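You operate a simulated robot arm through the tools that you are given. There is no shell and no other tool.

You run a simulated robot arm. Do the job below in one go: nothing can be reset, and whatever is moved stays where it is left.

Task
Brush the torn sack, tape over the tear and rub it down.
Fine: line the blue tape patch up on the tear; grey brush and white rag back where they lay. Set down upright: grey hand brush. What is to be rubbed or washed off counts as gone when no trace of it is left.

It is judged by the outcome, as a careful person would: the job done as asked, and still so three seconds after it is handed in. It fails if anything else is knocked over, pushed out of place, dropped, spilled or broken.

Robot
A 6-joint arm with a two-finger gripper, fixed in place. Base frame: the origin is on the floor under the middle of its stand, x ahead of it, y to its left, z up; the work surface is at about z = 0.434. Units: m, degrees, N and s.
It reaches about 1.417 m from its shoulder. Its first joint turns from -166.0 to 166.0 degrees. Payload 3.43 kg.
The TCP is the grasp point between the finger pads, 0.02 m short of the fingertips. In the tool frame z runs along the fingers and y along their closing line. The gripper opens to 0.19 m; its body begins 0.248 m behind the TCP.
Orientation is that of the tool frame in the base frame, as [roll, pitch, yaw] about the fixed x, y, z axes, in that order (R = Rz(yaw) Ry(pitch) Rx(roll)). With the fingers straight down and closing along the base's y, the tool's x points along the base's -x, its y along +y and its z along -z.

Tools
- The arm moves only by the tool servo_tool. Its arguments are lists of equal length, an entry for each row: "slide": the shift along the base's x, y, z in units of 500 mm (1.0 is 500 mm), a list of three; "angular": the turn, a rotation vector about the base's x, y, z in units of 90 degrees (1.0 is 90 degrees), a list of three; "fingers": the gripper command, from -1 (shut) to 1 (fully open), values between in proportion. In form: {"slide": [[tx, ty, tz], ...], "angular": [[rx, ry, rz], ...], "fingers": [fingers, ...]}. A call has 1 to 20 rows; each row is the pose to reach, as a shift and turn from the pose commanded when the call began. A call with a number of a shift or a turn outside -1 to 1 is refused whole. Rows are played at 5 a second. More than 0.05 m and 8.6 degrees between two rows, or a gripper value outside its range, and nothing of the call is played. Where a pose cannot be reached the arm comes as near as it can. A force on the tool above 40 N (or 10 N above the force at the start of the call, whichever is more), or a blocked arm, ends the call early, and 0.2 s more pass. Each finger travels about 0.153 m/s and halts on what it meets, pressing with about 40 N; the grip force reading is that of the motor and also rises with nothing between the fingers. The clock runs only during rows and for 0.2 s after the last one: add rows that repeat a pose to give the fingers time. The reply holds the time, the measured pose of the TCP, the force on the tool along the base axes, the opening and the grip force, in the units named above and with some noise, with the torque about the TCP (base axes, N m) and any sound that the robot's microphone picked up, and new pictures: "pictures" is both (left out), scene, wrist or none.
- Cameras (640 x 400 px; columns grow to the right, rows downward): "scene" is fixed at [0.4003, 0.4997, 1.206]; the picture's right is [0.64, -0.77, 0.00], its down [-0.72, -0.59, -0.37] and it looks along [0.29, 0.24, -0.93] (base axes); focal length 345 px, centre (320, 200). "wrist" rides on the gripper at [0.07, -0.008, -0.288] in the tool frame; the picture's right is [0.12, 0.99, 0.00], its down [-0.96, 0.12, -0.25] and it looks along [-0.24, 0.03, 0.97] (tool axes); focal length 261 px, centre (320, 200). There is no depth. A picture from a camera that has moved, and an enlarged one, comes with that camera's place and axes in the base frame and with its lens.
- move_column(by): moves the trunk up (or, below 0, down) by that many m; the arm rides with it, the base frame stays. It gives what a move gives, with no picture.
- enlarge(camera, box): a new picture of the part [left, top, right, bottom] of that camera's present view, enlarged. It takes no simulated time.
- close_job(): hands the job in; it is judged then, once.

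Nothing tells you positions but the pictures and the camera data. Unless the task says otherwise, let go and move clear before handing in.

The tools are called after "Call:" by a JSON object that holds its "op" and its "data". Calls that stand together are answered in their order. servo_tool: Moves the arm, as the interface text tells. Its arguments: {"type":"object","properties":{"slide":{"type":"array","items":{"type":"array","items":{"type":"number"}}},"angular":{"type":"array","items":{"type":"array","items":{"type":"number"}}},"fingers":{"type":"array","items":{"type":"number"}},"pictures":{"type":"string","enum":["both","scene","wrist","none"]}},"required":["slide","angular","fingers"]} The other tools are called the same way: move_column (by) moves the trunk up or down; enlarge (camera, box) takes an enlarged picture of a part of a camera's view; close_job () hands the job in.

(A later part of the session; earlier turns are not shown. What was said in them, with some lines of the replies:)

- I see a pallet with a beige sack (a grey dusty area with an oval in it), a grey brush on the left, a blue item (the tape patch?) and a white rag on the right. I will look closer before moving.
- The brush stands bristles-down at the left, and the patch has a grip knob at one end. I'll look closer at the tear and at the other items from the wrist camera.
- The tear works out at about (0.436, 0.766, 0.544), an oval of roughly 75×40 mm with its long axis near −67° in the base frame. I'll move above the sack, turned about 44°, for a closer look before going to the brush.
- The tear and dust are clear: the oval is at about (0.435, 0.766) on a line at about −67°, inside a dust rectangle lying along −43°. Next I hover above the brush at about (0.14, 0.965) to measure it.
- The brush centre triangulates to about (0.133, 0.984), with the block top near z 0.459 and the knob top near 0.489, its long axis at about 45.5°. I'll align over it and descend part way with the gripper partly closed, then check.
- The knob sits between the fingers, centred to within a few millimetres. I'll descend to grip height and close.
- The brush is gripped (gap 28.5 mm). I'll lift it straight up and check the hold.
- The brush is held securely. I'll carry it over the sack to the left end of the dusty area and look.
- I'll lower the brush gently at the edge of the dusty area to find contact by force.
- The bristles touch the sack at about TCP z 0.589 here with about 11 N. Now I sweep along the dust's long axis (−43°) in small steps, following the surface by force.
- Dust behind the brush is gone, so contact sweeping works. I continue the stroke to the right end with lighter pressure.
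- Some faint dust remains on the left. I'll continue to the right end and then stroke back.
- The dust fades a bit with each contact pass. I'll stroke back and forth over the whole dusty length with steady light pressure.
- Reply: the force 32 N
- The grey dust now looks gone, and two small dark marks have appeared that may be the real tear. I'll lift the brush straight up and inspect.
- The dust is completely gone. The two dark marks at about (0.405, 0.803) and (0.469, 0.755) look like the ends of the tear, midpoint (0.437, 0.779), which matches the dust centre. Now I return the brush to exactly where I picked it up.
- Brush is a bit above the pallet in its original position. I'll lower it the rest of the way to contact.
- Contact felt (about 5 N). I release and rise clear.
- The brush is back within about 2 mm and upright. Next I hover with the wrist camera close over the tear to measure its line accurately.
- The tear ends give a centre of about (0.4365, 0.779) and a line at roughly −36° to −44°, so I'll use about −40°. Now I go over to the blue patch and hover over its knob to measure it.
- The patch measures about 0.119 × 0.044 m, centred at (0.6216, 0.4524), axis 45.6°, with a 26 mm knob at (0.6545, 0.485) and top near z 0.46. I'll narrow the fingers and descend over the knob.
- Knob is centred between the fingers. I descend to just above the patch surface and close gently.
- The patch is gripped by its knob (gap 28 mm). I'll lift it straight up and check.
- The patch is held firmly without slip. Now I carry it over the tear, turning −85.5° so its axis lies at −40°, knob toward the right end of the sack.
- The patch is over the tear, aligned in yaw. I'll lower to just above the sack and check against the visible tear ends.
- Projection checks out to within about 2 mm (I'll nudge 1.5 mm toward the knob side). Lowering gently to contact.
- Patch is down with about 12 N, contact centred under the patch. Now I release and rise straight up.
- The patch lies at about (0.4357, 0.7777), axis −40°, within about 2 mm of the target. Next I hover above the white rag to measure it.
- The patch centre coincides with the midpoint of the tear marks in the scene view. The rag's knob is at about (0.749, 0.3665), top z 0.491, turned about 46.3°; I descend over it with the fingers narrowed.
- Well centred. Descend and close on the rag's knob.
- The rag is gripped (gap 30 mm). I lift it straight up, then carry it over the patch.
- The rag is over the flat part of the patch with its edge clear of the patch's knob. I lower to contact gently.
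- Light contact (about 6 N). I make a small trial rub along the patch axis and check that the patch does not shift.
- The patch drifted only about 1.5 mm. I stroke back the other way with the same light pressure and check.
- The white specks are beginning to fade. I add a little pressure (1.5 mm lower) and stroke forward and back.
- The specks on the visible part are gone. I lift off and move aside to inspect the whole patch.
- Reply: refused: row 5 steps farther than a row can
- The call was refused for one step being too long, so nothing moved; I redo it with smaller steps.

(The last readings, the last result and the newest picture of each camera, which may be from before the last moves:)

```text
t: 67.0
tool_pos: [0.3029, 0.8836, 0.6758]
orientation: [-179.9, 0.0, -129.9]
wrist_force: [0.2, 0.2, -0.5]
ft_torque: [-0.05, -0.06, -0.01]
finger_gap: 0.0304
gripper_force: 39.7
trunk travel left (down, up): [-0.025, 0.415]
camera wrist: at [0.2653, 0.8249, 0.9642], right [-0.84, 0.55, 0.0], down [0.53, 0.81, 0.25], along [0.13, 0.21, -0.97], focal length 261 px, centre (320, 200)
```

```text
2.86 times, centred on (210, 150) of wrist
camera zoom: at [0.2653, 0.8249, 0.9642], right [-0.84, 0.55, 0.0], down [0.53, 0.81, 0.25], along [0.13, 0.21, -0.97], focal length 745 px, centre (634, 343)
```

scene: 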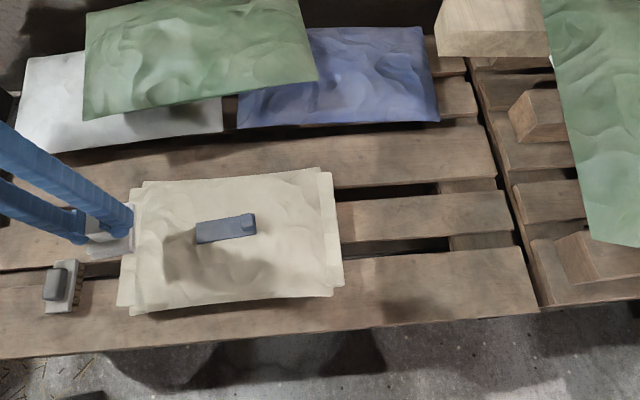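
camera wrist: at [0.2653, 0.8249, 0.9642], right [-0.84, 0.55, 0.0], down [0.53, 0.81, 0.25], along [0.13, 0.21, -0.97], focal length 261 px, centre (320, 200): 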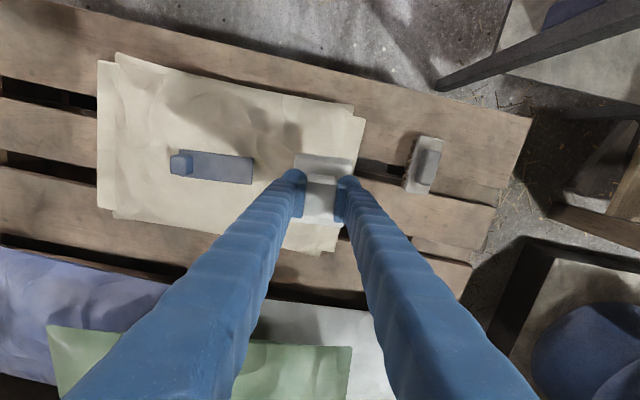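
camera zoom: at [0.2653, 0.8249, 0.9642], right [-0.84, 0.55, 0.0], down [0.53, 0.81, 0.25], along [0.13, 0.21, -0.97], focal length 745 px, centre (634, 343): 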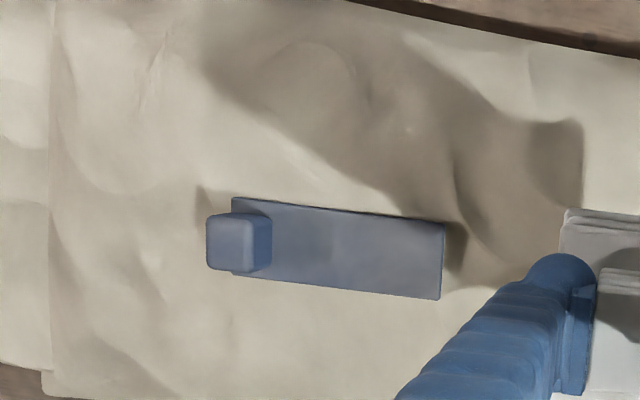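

Call:
{"op": "enlarge", "data": {"camera": "scene", "box": [192, 208, 232, 248]}}

Call:
{"op": "enlarge", "data": {"camera": "scene", "box": [222, 208, 262, 240]}}

Call:
{"op": "enlarge", "data": {"camera": "wrist", "box": [165, 140, 260, 190]}}

```text
10.00 times, centred on (212, 228) of scene
camera zoom: at [0.4003, 0.4997, 1.206], right [0.64, -0.77, 0.0], down [-0.72, -0.59, -0.37], along [0.29, 0.24, -0.93], focal length 3447 px, centre (1400, -80)
```

zoom: 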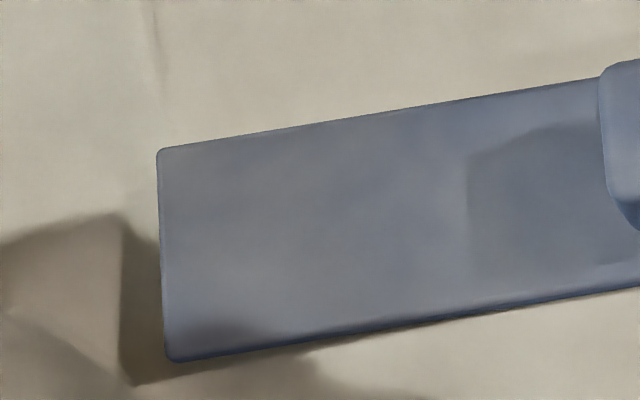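

```text
12.50 times, centred on (242, 224) of scene
camera zoom: at [0.4003, 0.4997, 1.206], right [0.64, -0.77, 0.0], down [-0.72, -0.59, -0.37], along [0.29, 0.24, -0.93], focal length 4309 px, centre (1295, -100)
```

zoom: 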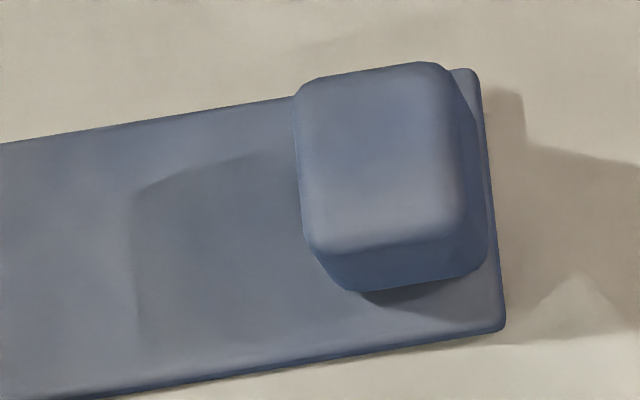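

```text
6.74 times, centred on (212, 165) of wrist
camera zoom: at [0.2653, 0.8249, 0.9642], right [-0.84, 0.55, 0.0], down [0.53, 0.81, 0.25], along [0.13, 0.21, -0.97], focal length 1756 px, centre (1044, 436)
```

zoom: 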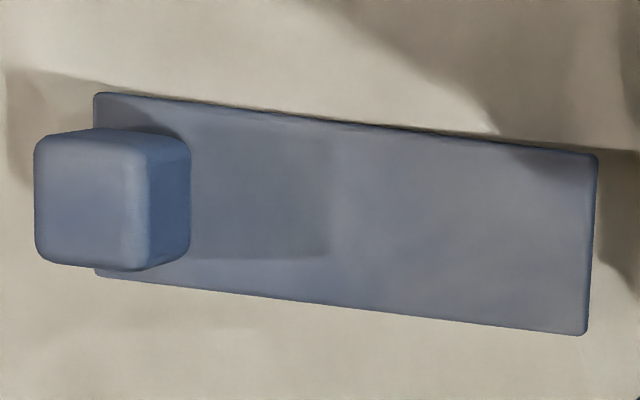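

No specks remain and the patch is still lined up within about 2 mm. Now I take the rag back to exactly where it lay.

Call:
{"op": "servo_tool", "data": {"slide": [[0.0494, -0.0575, 0.02], [0.0987, -0.115, 0.02], [0.1481, -0.1724, 0.02], [0.1975, -0.2299, 0.02], [0.2468, -0.2874, 0.02], [0.2962, -0.3449, 0.02], [0.3456, -0.4023, 0.02], [0.3949, -0.4598, 0.02], [0.4443, -0.5173, 0.02]], "angular": [[0, 0, -0.005], [0, 0, -0.01], [0, 0, -0.015], [0, 0, -0.02], [0, 0, -0.025], [0, 0, -0.03], [0, 0, -0.035], [0, 0, -0.041], [0, 0, -0.041]], "fingers": [-0.9, -0.9, -0.9, -0.9, -0.9, -0.9, -0.9, -0.9, -0.9], "pictures": "none"}}

Call:
{"op": "servo_tool", "data": {"slide": [[0.0494, -0.0575, 0], [0.0987, -0.115, 0], [0.1481, -0.1724, 0], [0.1975, -0.2299, 0], [0.2468, -0.2874, 0], [0.2962, -0.3449, 0], [0.3456, -0.4023, 0], [0.3949, -0.4598, 0], [0.4443, -0.5173, 0], [0.4443, -0.5173, -0.06], [0.4443, -0.5173, -0.14], [0.4443, -0.5173, -0.22], [0.4443, -0.5173, -0.3], [0.4443, -0.5173, -0.35], [0.4443, -0.5173, -0.38], [0.4443, -0.5173, -0.38], [0.4443, -0.5173, -0.38]], "angular": [[0, 0, 0], [0, 0, 0], [0, 0, 0], [0, 0, 0], [0, 0, 0], [0, 0, 0], [0, 0, 0], [0, 0, 0], [0, 0, 0], [0, 0, 0], [0, 0, 0], [0, 0, 0], [0, 0, 0], [0, 0, 0], [0, 0, 0], [0, 0, 0], [0, 0, 0]], "fingers": [-0.9, -0.9, -0.9, -0.9, -0.9, -0.9, -0.9, -0.9, -0.9, -0.9, -0.9, -0.9, -0.9, -0.9, -0.9, -0.9, -0.9]}}

Call:
{"op": "enlarge", "data": {"camera": "scene", "box": [420, 210, 510, 290]}}

Call:
{"op": "enlarge", "data": {"camera": "wrist", "box": [250, 110, 400, 230]}}

```text
t: 69.0
tool_pos: [0.5249, 0.6258, 0.6925]
orientation: [-179.9, 0.1, -133.6]
wrist_force: [0.2, 0.4, -1.0]
ft_torque: [-0.1, -0.03, -0.03]
finger_gap: 0.0303
gripper_force: 40.4
trunk travel left (down, up): [-0.025, 0.415]
```

```text
t: 72.6
tool_pos: [0.7501, 0.3656, 0.4979]
orientation: [180.0, 0.0, -133.7]
wrist_force: [0.3, 1.4, 1.2]
ft_torque: [-0.02, -0.01, 0.0]
finger_gap: 0.0304
gripper_force: 40.2
trunk travel left (down, up): [-0.025, 0.415]
camera wrist: at [0.7072, 0.3094, 0.787], right [-0.8, 0.6, 0.0], down [0.58, 0.78, 0.25], along [0.15, 0.2, -0.97], focal length 261 px, centre (320, 200)
```

scene: 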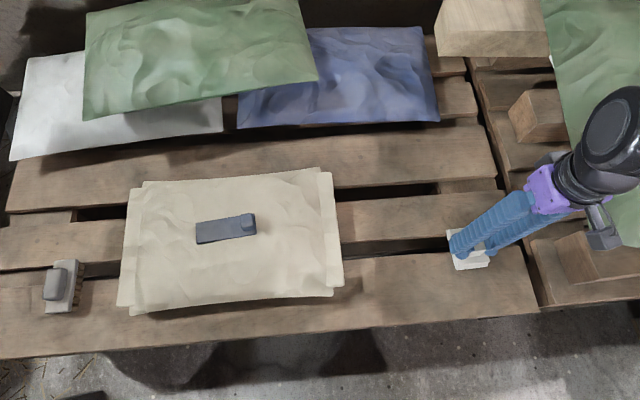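
wrist: 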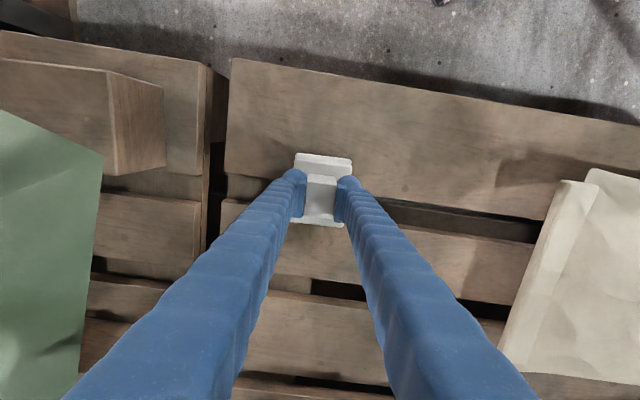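

```text
5.00 times, centred on (465, 250) of scene
camera zoom: at [0.4003, 0.4997, 1.206], right [0.64, -0.77, 0.0], down [-0.72, -0.59, -0.37], along [0.29, 0.24, -0.93], focal length 1724 px, centre (-405, -50)
```

zoom: 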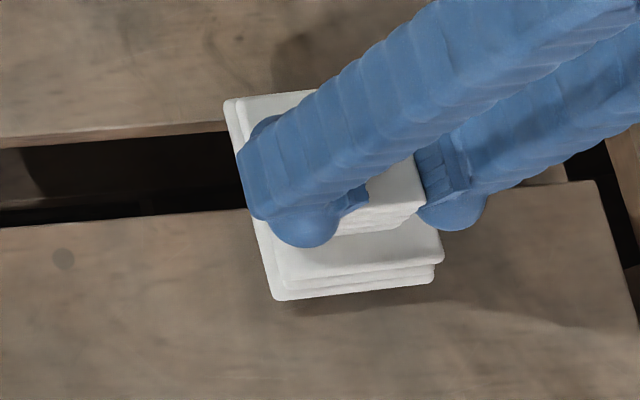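

```text
3.33 times, centred on (325, 170) of wrist
camera zoom: at [0.7072, 0.3094, 0.787], right [-0.8, 0.6, 0.0], down [0.58, 0.78, 0.25], along [0.15, 0.2, -0.97], focal length 869 px, centre (303, 300)
```

zoom: 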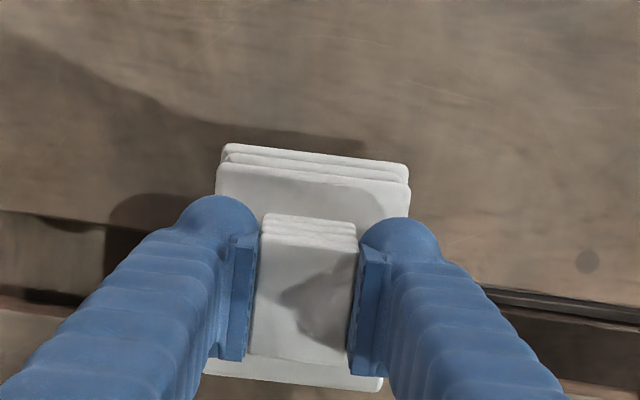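

Directly above its original place. I lower the last 16 mm to contact.

Call:
{"op": "servo_tool", "data": {"slide": [[0, 0, -0.012], [0, 0, -0.022], [0, 0, -0.029], [0, 0, -0.033], [0, 0, -0.033]], "angular": [[0, 0, 0], [0, 0, 0], [0, 0, 0], [0, 0, 0], [0, 0, 0]], "fingers": [-0.9, -0.9, -0.9, -0.9, -0.9], "pictures": "none"}}

```text
t: 73.8
tool_pos: [0.7503, 0.3668, 0.4833]
orientation: [-180.0, 0.0, -133.5]
wrist_force: [-3.2, 2.3, 10.0]
ft_torque: [0.03, 0.15, -0.01]
finger_gap: 0.0305
gripper_force: 39.8
trunk travel left (down, up): [-0.025, 0.415]
```

Contact felt. I ease the pressure slightly, release, and rise clear.

Call:
{"op": "servo_tool", "data": {"slide": [[0, 0, 0.002], [0, 0, 0.003], [0, 0, 0.003], [0, 0, 0.003], [0, 0, 0.006], [0, 0, 0.05], [0, 0, 0.12], [0, 0, 0.2], [0, 0, 0.28], [0, 0, 0.36], [0, 0, 0.4]], "angular": [[0, 0, 0], [0, 0, 0], [0, 0, 0], [0, 0, 0], [0, 0, 0], [0, 0, 0], [0, 0, 0], [0, 0, 0], [0, 0, 0], [0, 0, 0], [0, 0, 0]], "fingers": [-0.8, -0.65, -0.5, -0.35, -0.2, -0.1, 0.0, 0.0, 0.0, 0.2, 0.2]}}

Call:
{"op": "enlarge", "data": {"camera": "scene", "box": [420, 210, 510, 290]}}

Call:
{"op": "enlarge", "data": {"camera": "wrist", "box": [260, 100, 400, 200]}}

Call:
{"op": "enlarge", "data": {"camera": "scene", "box": [150, 170, 310, 270]}}

```text
t: 76.2
tool_pos: [0.7509, 0.3678, 0.6859]
orientation: [-180.0, 0.0, -133.7]
wrist_force: [-0.5, -0.2, 0.6]
ft_torque: [-0.01, -0.03, 0.02]
finger_gap: 0.114
gripper_force: 0.0
trunk travel left (down, up): [-0.025, 0.415]
camera wrist: at [0.7086, 0.3105, 0.9733], right [-0.8, 0.6, 0.0], down [0.58, 0.78, 0.25], along [0.15, 0.2, -0.97], focal length 261 px, centre (320, 200)
```

scene: 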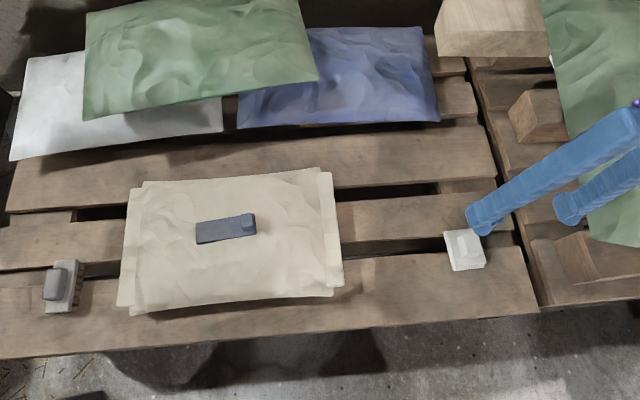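
wrist: 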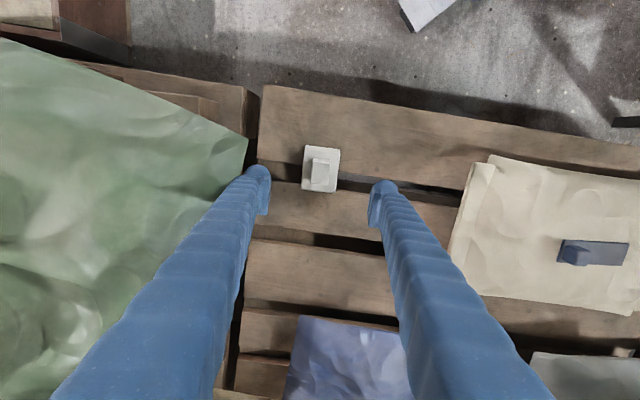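

```text
5.00 times, centred on (465, 250) of scene
camera zoom: at [0.4003, 0.4997, 1.206], right [0.64, -0.77, 0.0], down [-0.72, -0.59, -0.37], along [0.29, 0.24, -0.93], focal length 1724 px, centre (-405, -50)
```

zoom: 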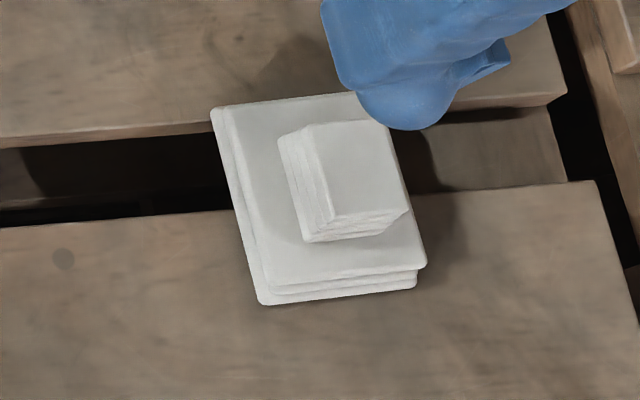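

```text
4.00 times, centred on (330, 150) of wrist
camera zoom: at [0.7086, 0.3105, 0.9733], right [-0.8, 0.6, 0.0], down [0.58, 0.78, 0.25], along [0.15, 0.2, -0.97], focal length 1043 px, centre (280, 400)
```

zoom: 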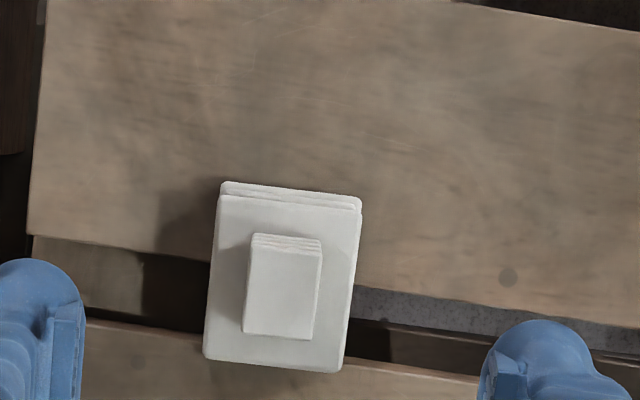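

```text
4.00 times, centred on (230, 220) of scene
camera zoom: at [0.4003, 0.4997, 1.206], right [0.64, -0.77, 0.0], down [-0.72, -0.59, -0.37], along [0.29, 0.24, -0.93], focal length 1379 px, centre (680, 120)
```

zoom: 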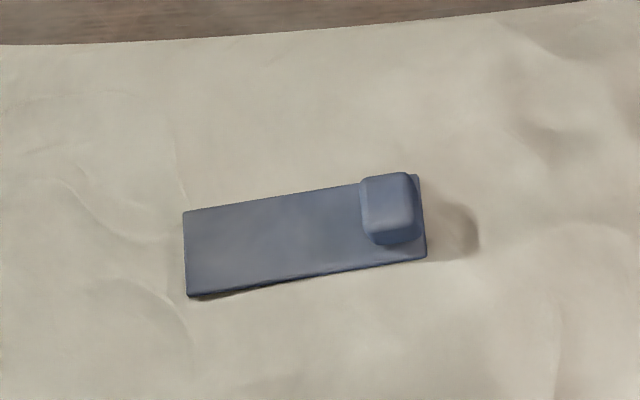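

The rag is back within about 1–2 mm. I move the arm up and clear, and do a final check of all items.

Call:
{"op": "servo_tool", "data": {"slide": [[0.0, 0.0, 0.08], [0.0, 0.0, 0.16], [-0.02, -0.06, 0.2], [-0.02, -0.12, 0.24], [-0.02, -0.12, 0.24], [-0.02, -0.12, 0.24]], "angular": [[0, 0, 0], [0, 0, 0], [0, 0, 0], [0, 0, 0], [0, 0, 0], [0, 0, 0]], "fingers": [0.2, 0.2, 0.2, 0.2, 0.2, 0.2]}}

Call:
{"op": "enlarge", "data": {"camera": "scene", "box": [100, 150, 360, 320]}}

Call:
{"op": "enlarge", "data": {"camera": "scene", "box": [180, 190, 280, 260]}}

Call:
{"op": "enlarge", "data": {"camera": "scene", "box": [20, 240, 120, 330]}}

```text
t: 77.6
tool_pos: [0.7363, 0.3101, 0.8024]
orientation: [-179.9, 0.1, -133.6]
wrist_force: [0.2, 0.1, -0.1]
ft_torque: [0.03, -0.01, 0.01]
finger_gap: 0.1139
gripper_force: 0.0
trunk travel left (down, up): [-0.025, 0.415]
camera wrist: at [0.6948, 0.2534, 1.0899], right [-0.8, 0.6, 0.0], down [0.58, 0.78, 0.25], along [0.15, 0.2, -0.97], focal length 261 px, centre (320, 200)
```

scene: 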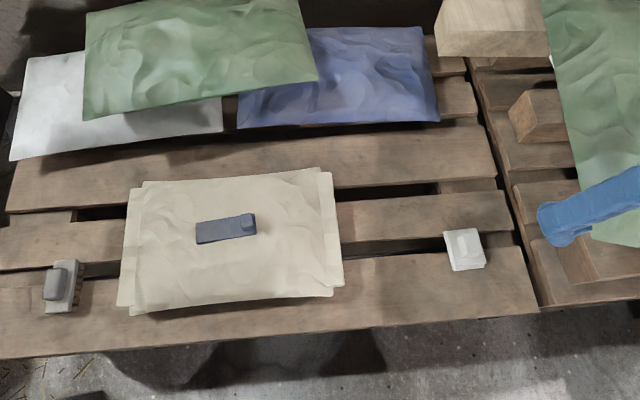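
wrist: 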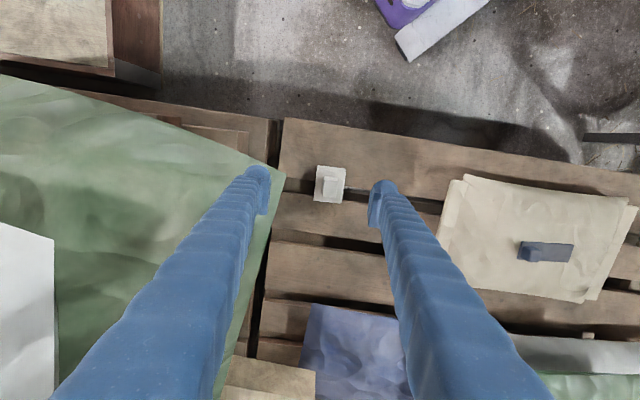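

```text
2.35 times, centred on (230, 235) of scene
camera zoom: at [0.4003, 0.4997, 1.206], right [0.64, -0.77, 0.0], down [-0.72, -0.59, -0.37], along [0.29, 0.24, -0.93], focal length 811 px, centre (532, 118)
```

zoom: 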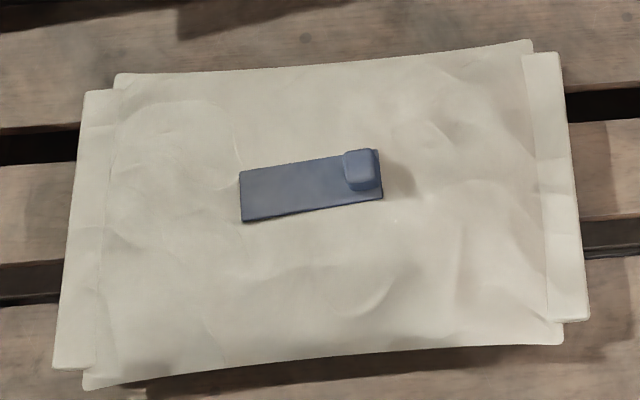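

```text
5.71 times, centred on (230, 225) of scene
camera zoom: at [0.4003, 0.4997, 1.206], right [0.64, -0.77, 0.0], down [-0.72, -0.59, -0.37], along [0.29, 0.24, -0.93], focal length 1970 px, centre (834, 57)
```

zoom: 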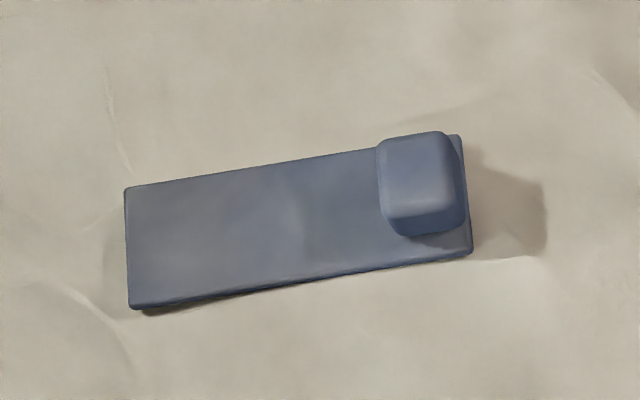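

```text
4.44 times, centred on (70, 285) of scene
camera zoom: at [0.4003, 0.4997, 1.206], right [0.64, -0.77, 0.0], down [-0.72, -0.59, -0.37], along [0.29, 0.24, -0.93], focal length 1532 px, centre (1431, -178)
```

zoom: 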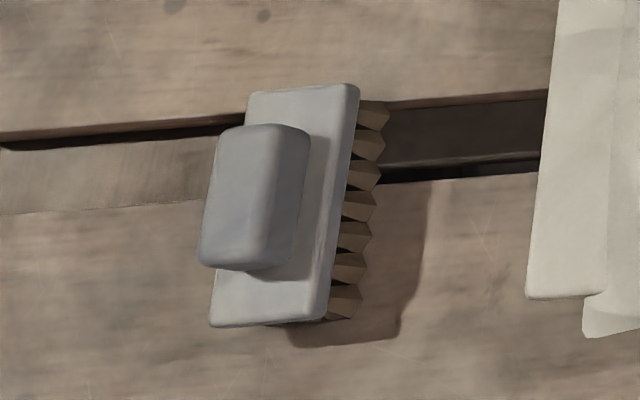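

Everything checks out:
- The sack is clean and has not moved.
- The patch is centred on the tear to within about 2 mm and its specks are gone.
- The brush is upright where it lay, and the rag is back in place.
- The arm is clear of everything.

Handing in.

Call:
{"op": "close_job", "data": {}}

```text
The job is handed in.
```

I brushed the sack, taped the tear and rubbed the patch down, then handed the job in. No score came back.

- **Sack:** the grey dust is gone, and the sack did not move.
- **Patch:** its centre sits about 1.5 mm from the middle of the tear. Only two small tear marks showed once the dust was off. They pointed to about −36° and the dusty area to about −44°, so I laid the patch at −40°. It could be a few degrees off the true line of the tear.
- **Rubbing:** the white specks on the patch are gone. The rag dragged the patch about 2 mm, which is included in the 1.5 mm above.
- **Brush and rag:** both are back within about 2 mm of where they lay, with the brush standing upright.

The gripper is empty and the arm is clear of everything.
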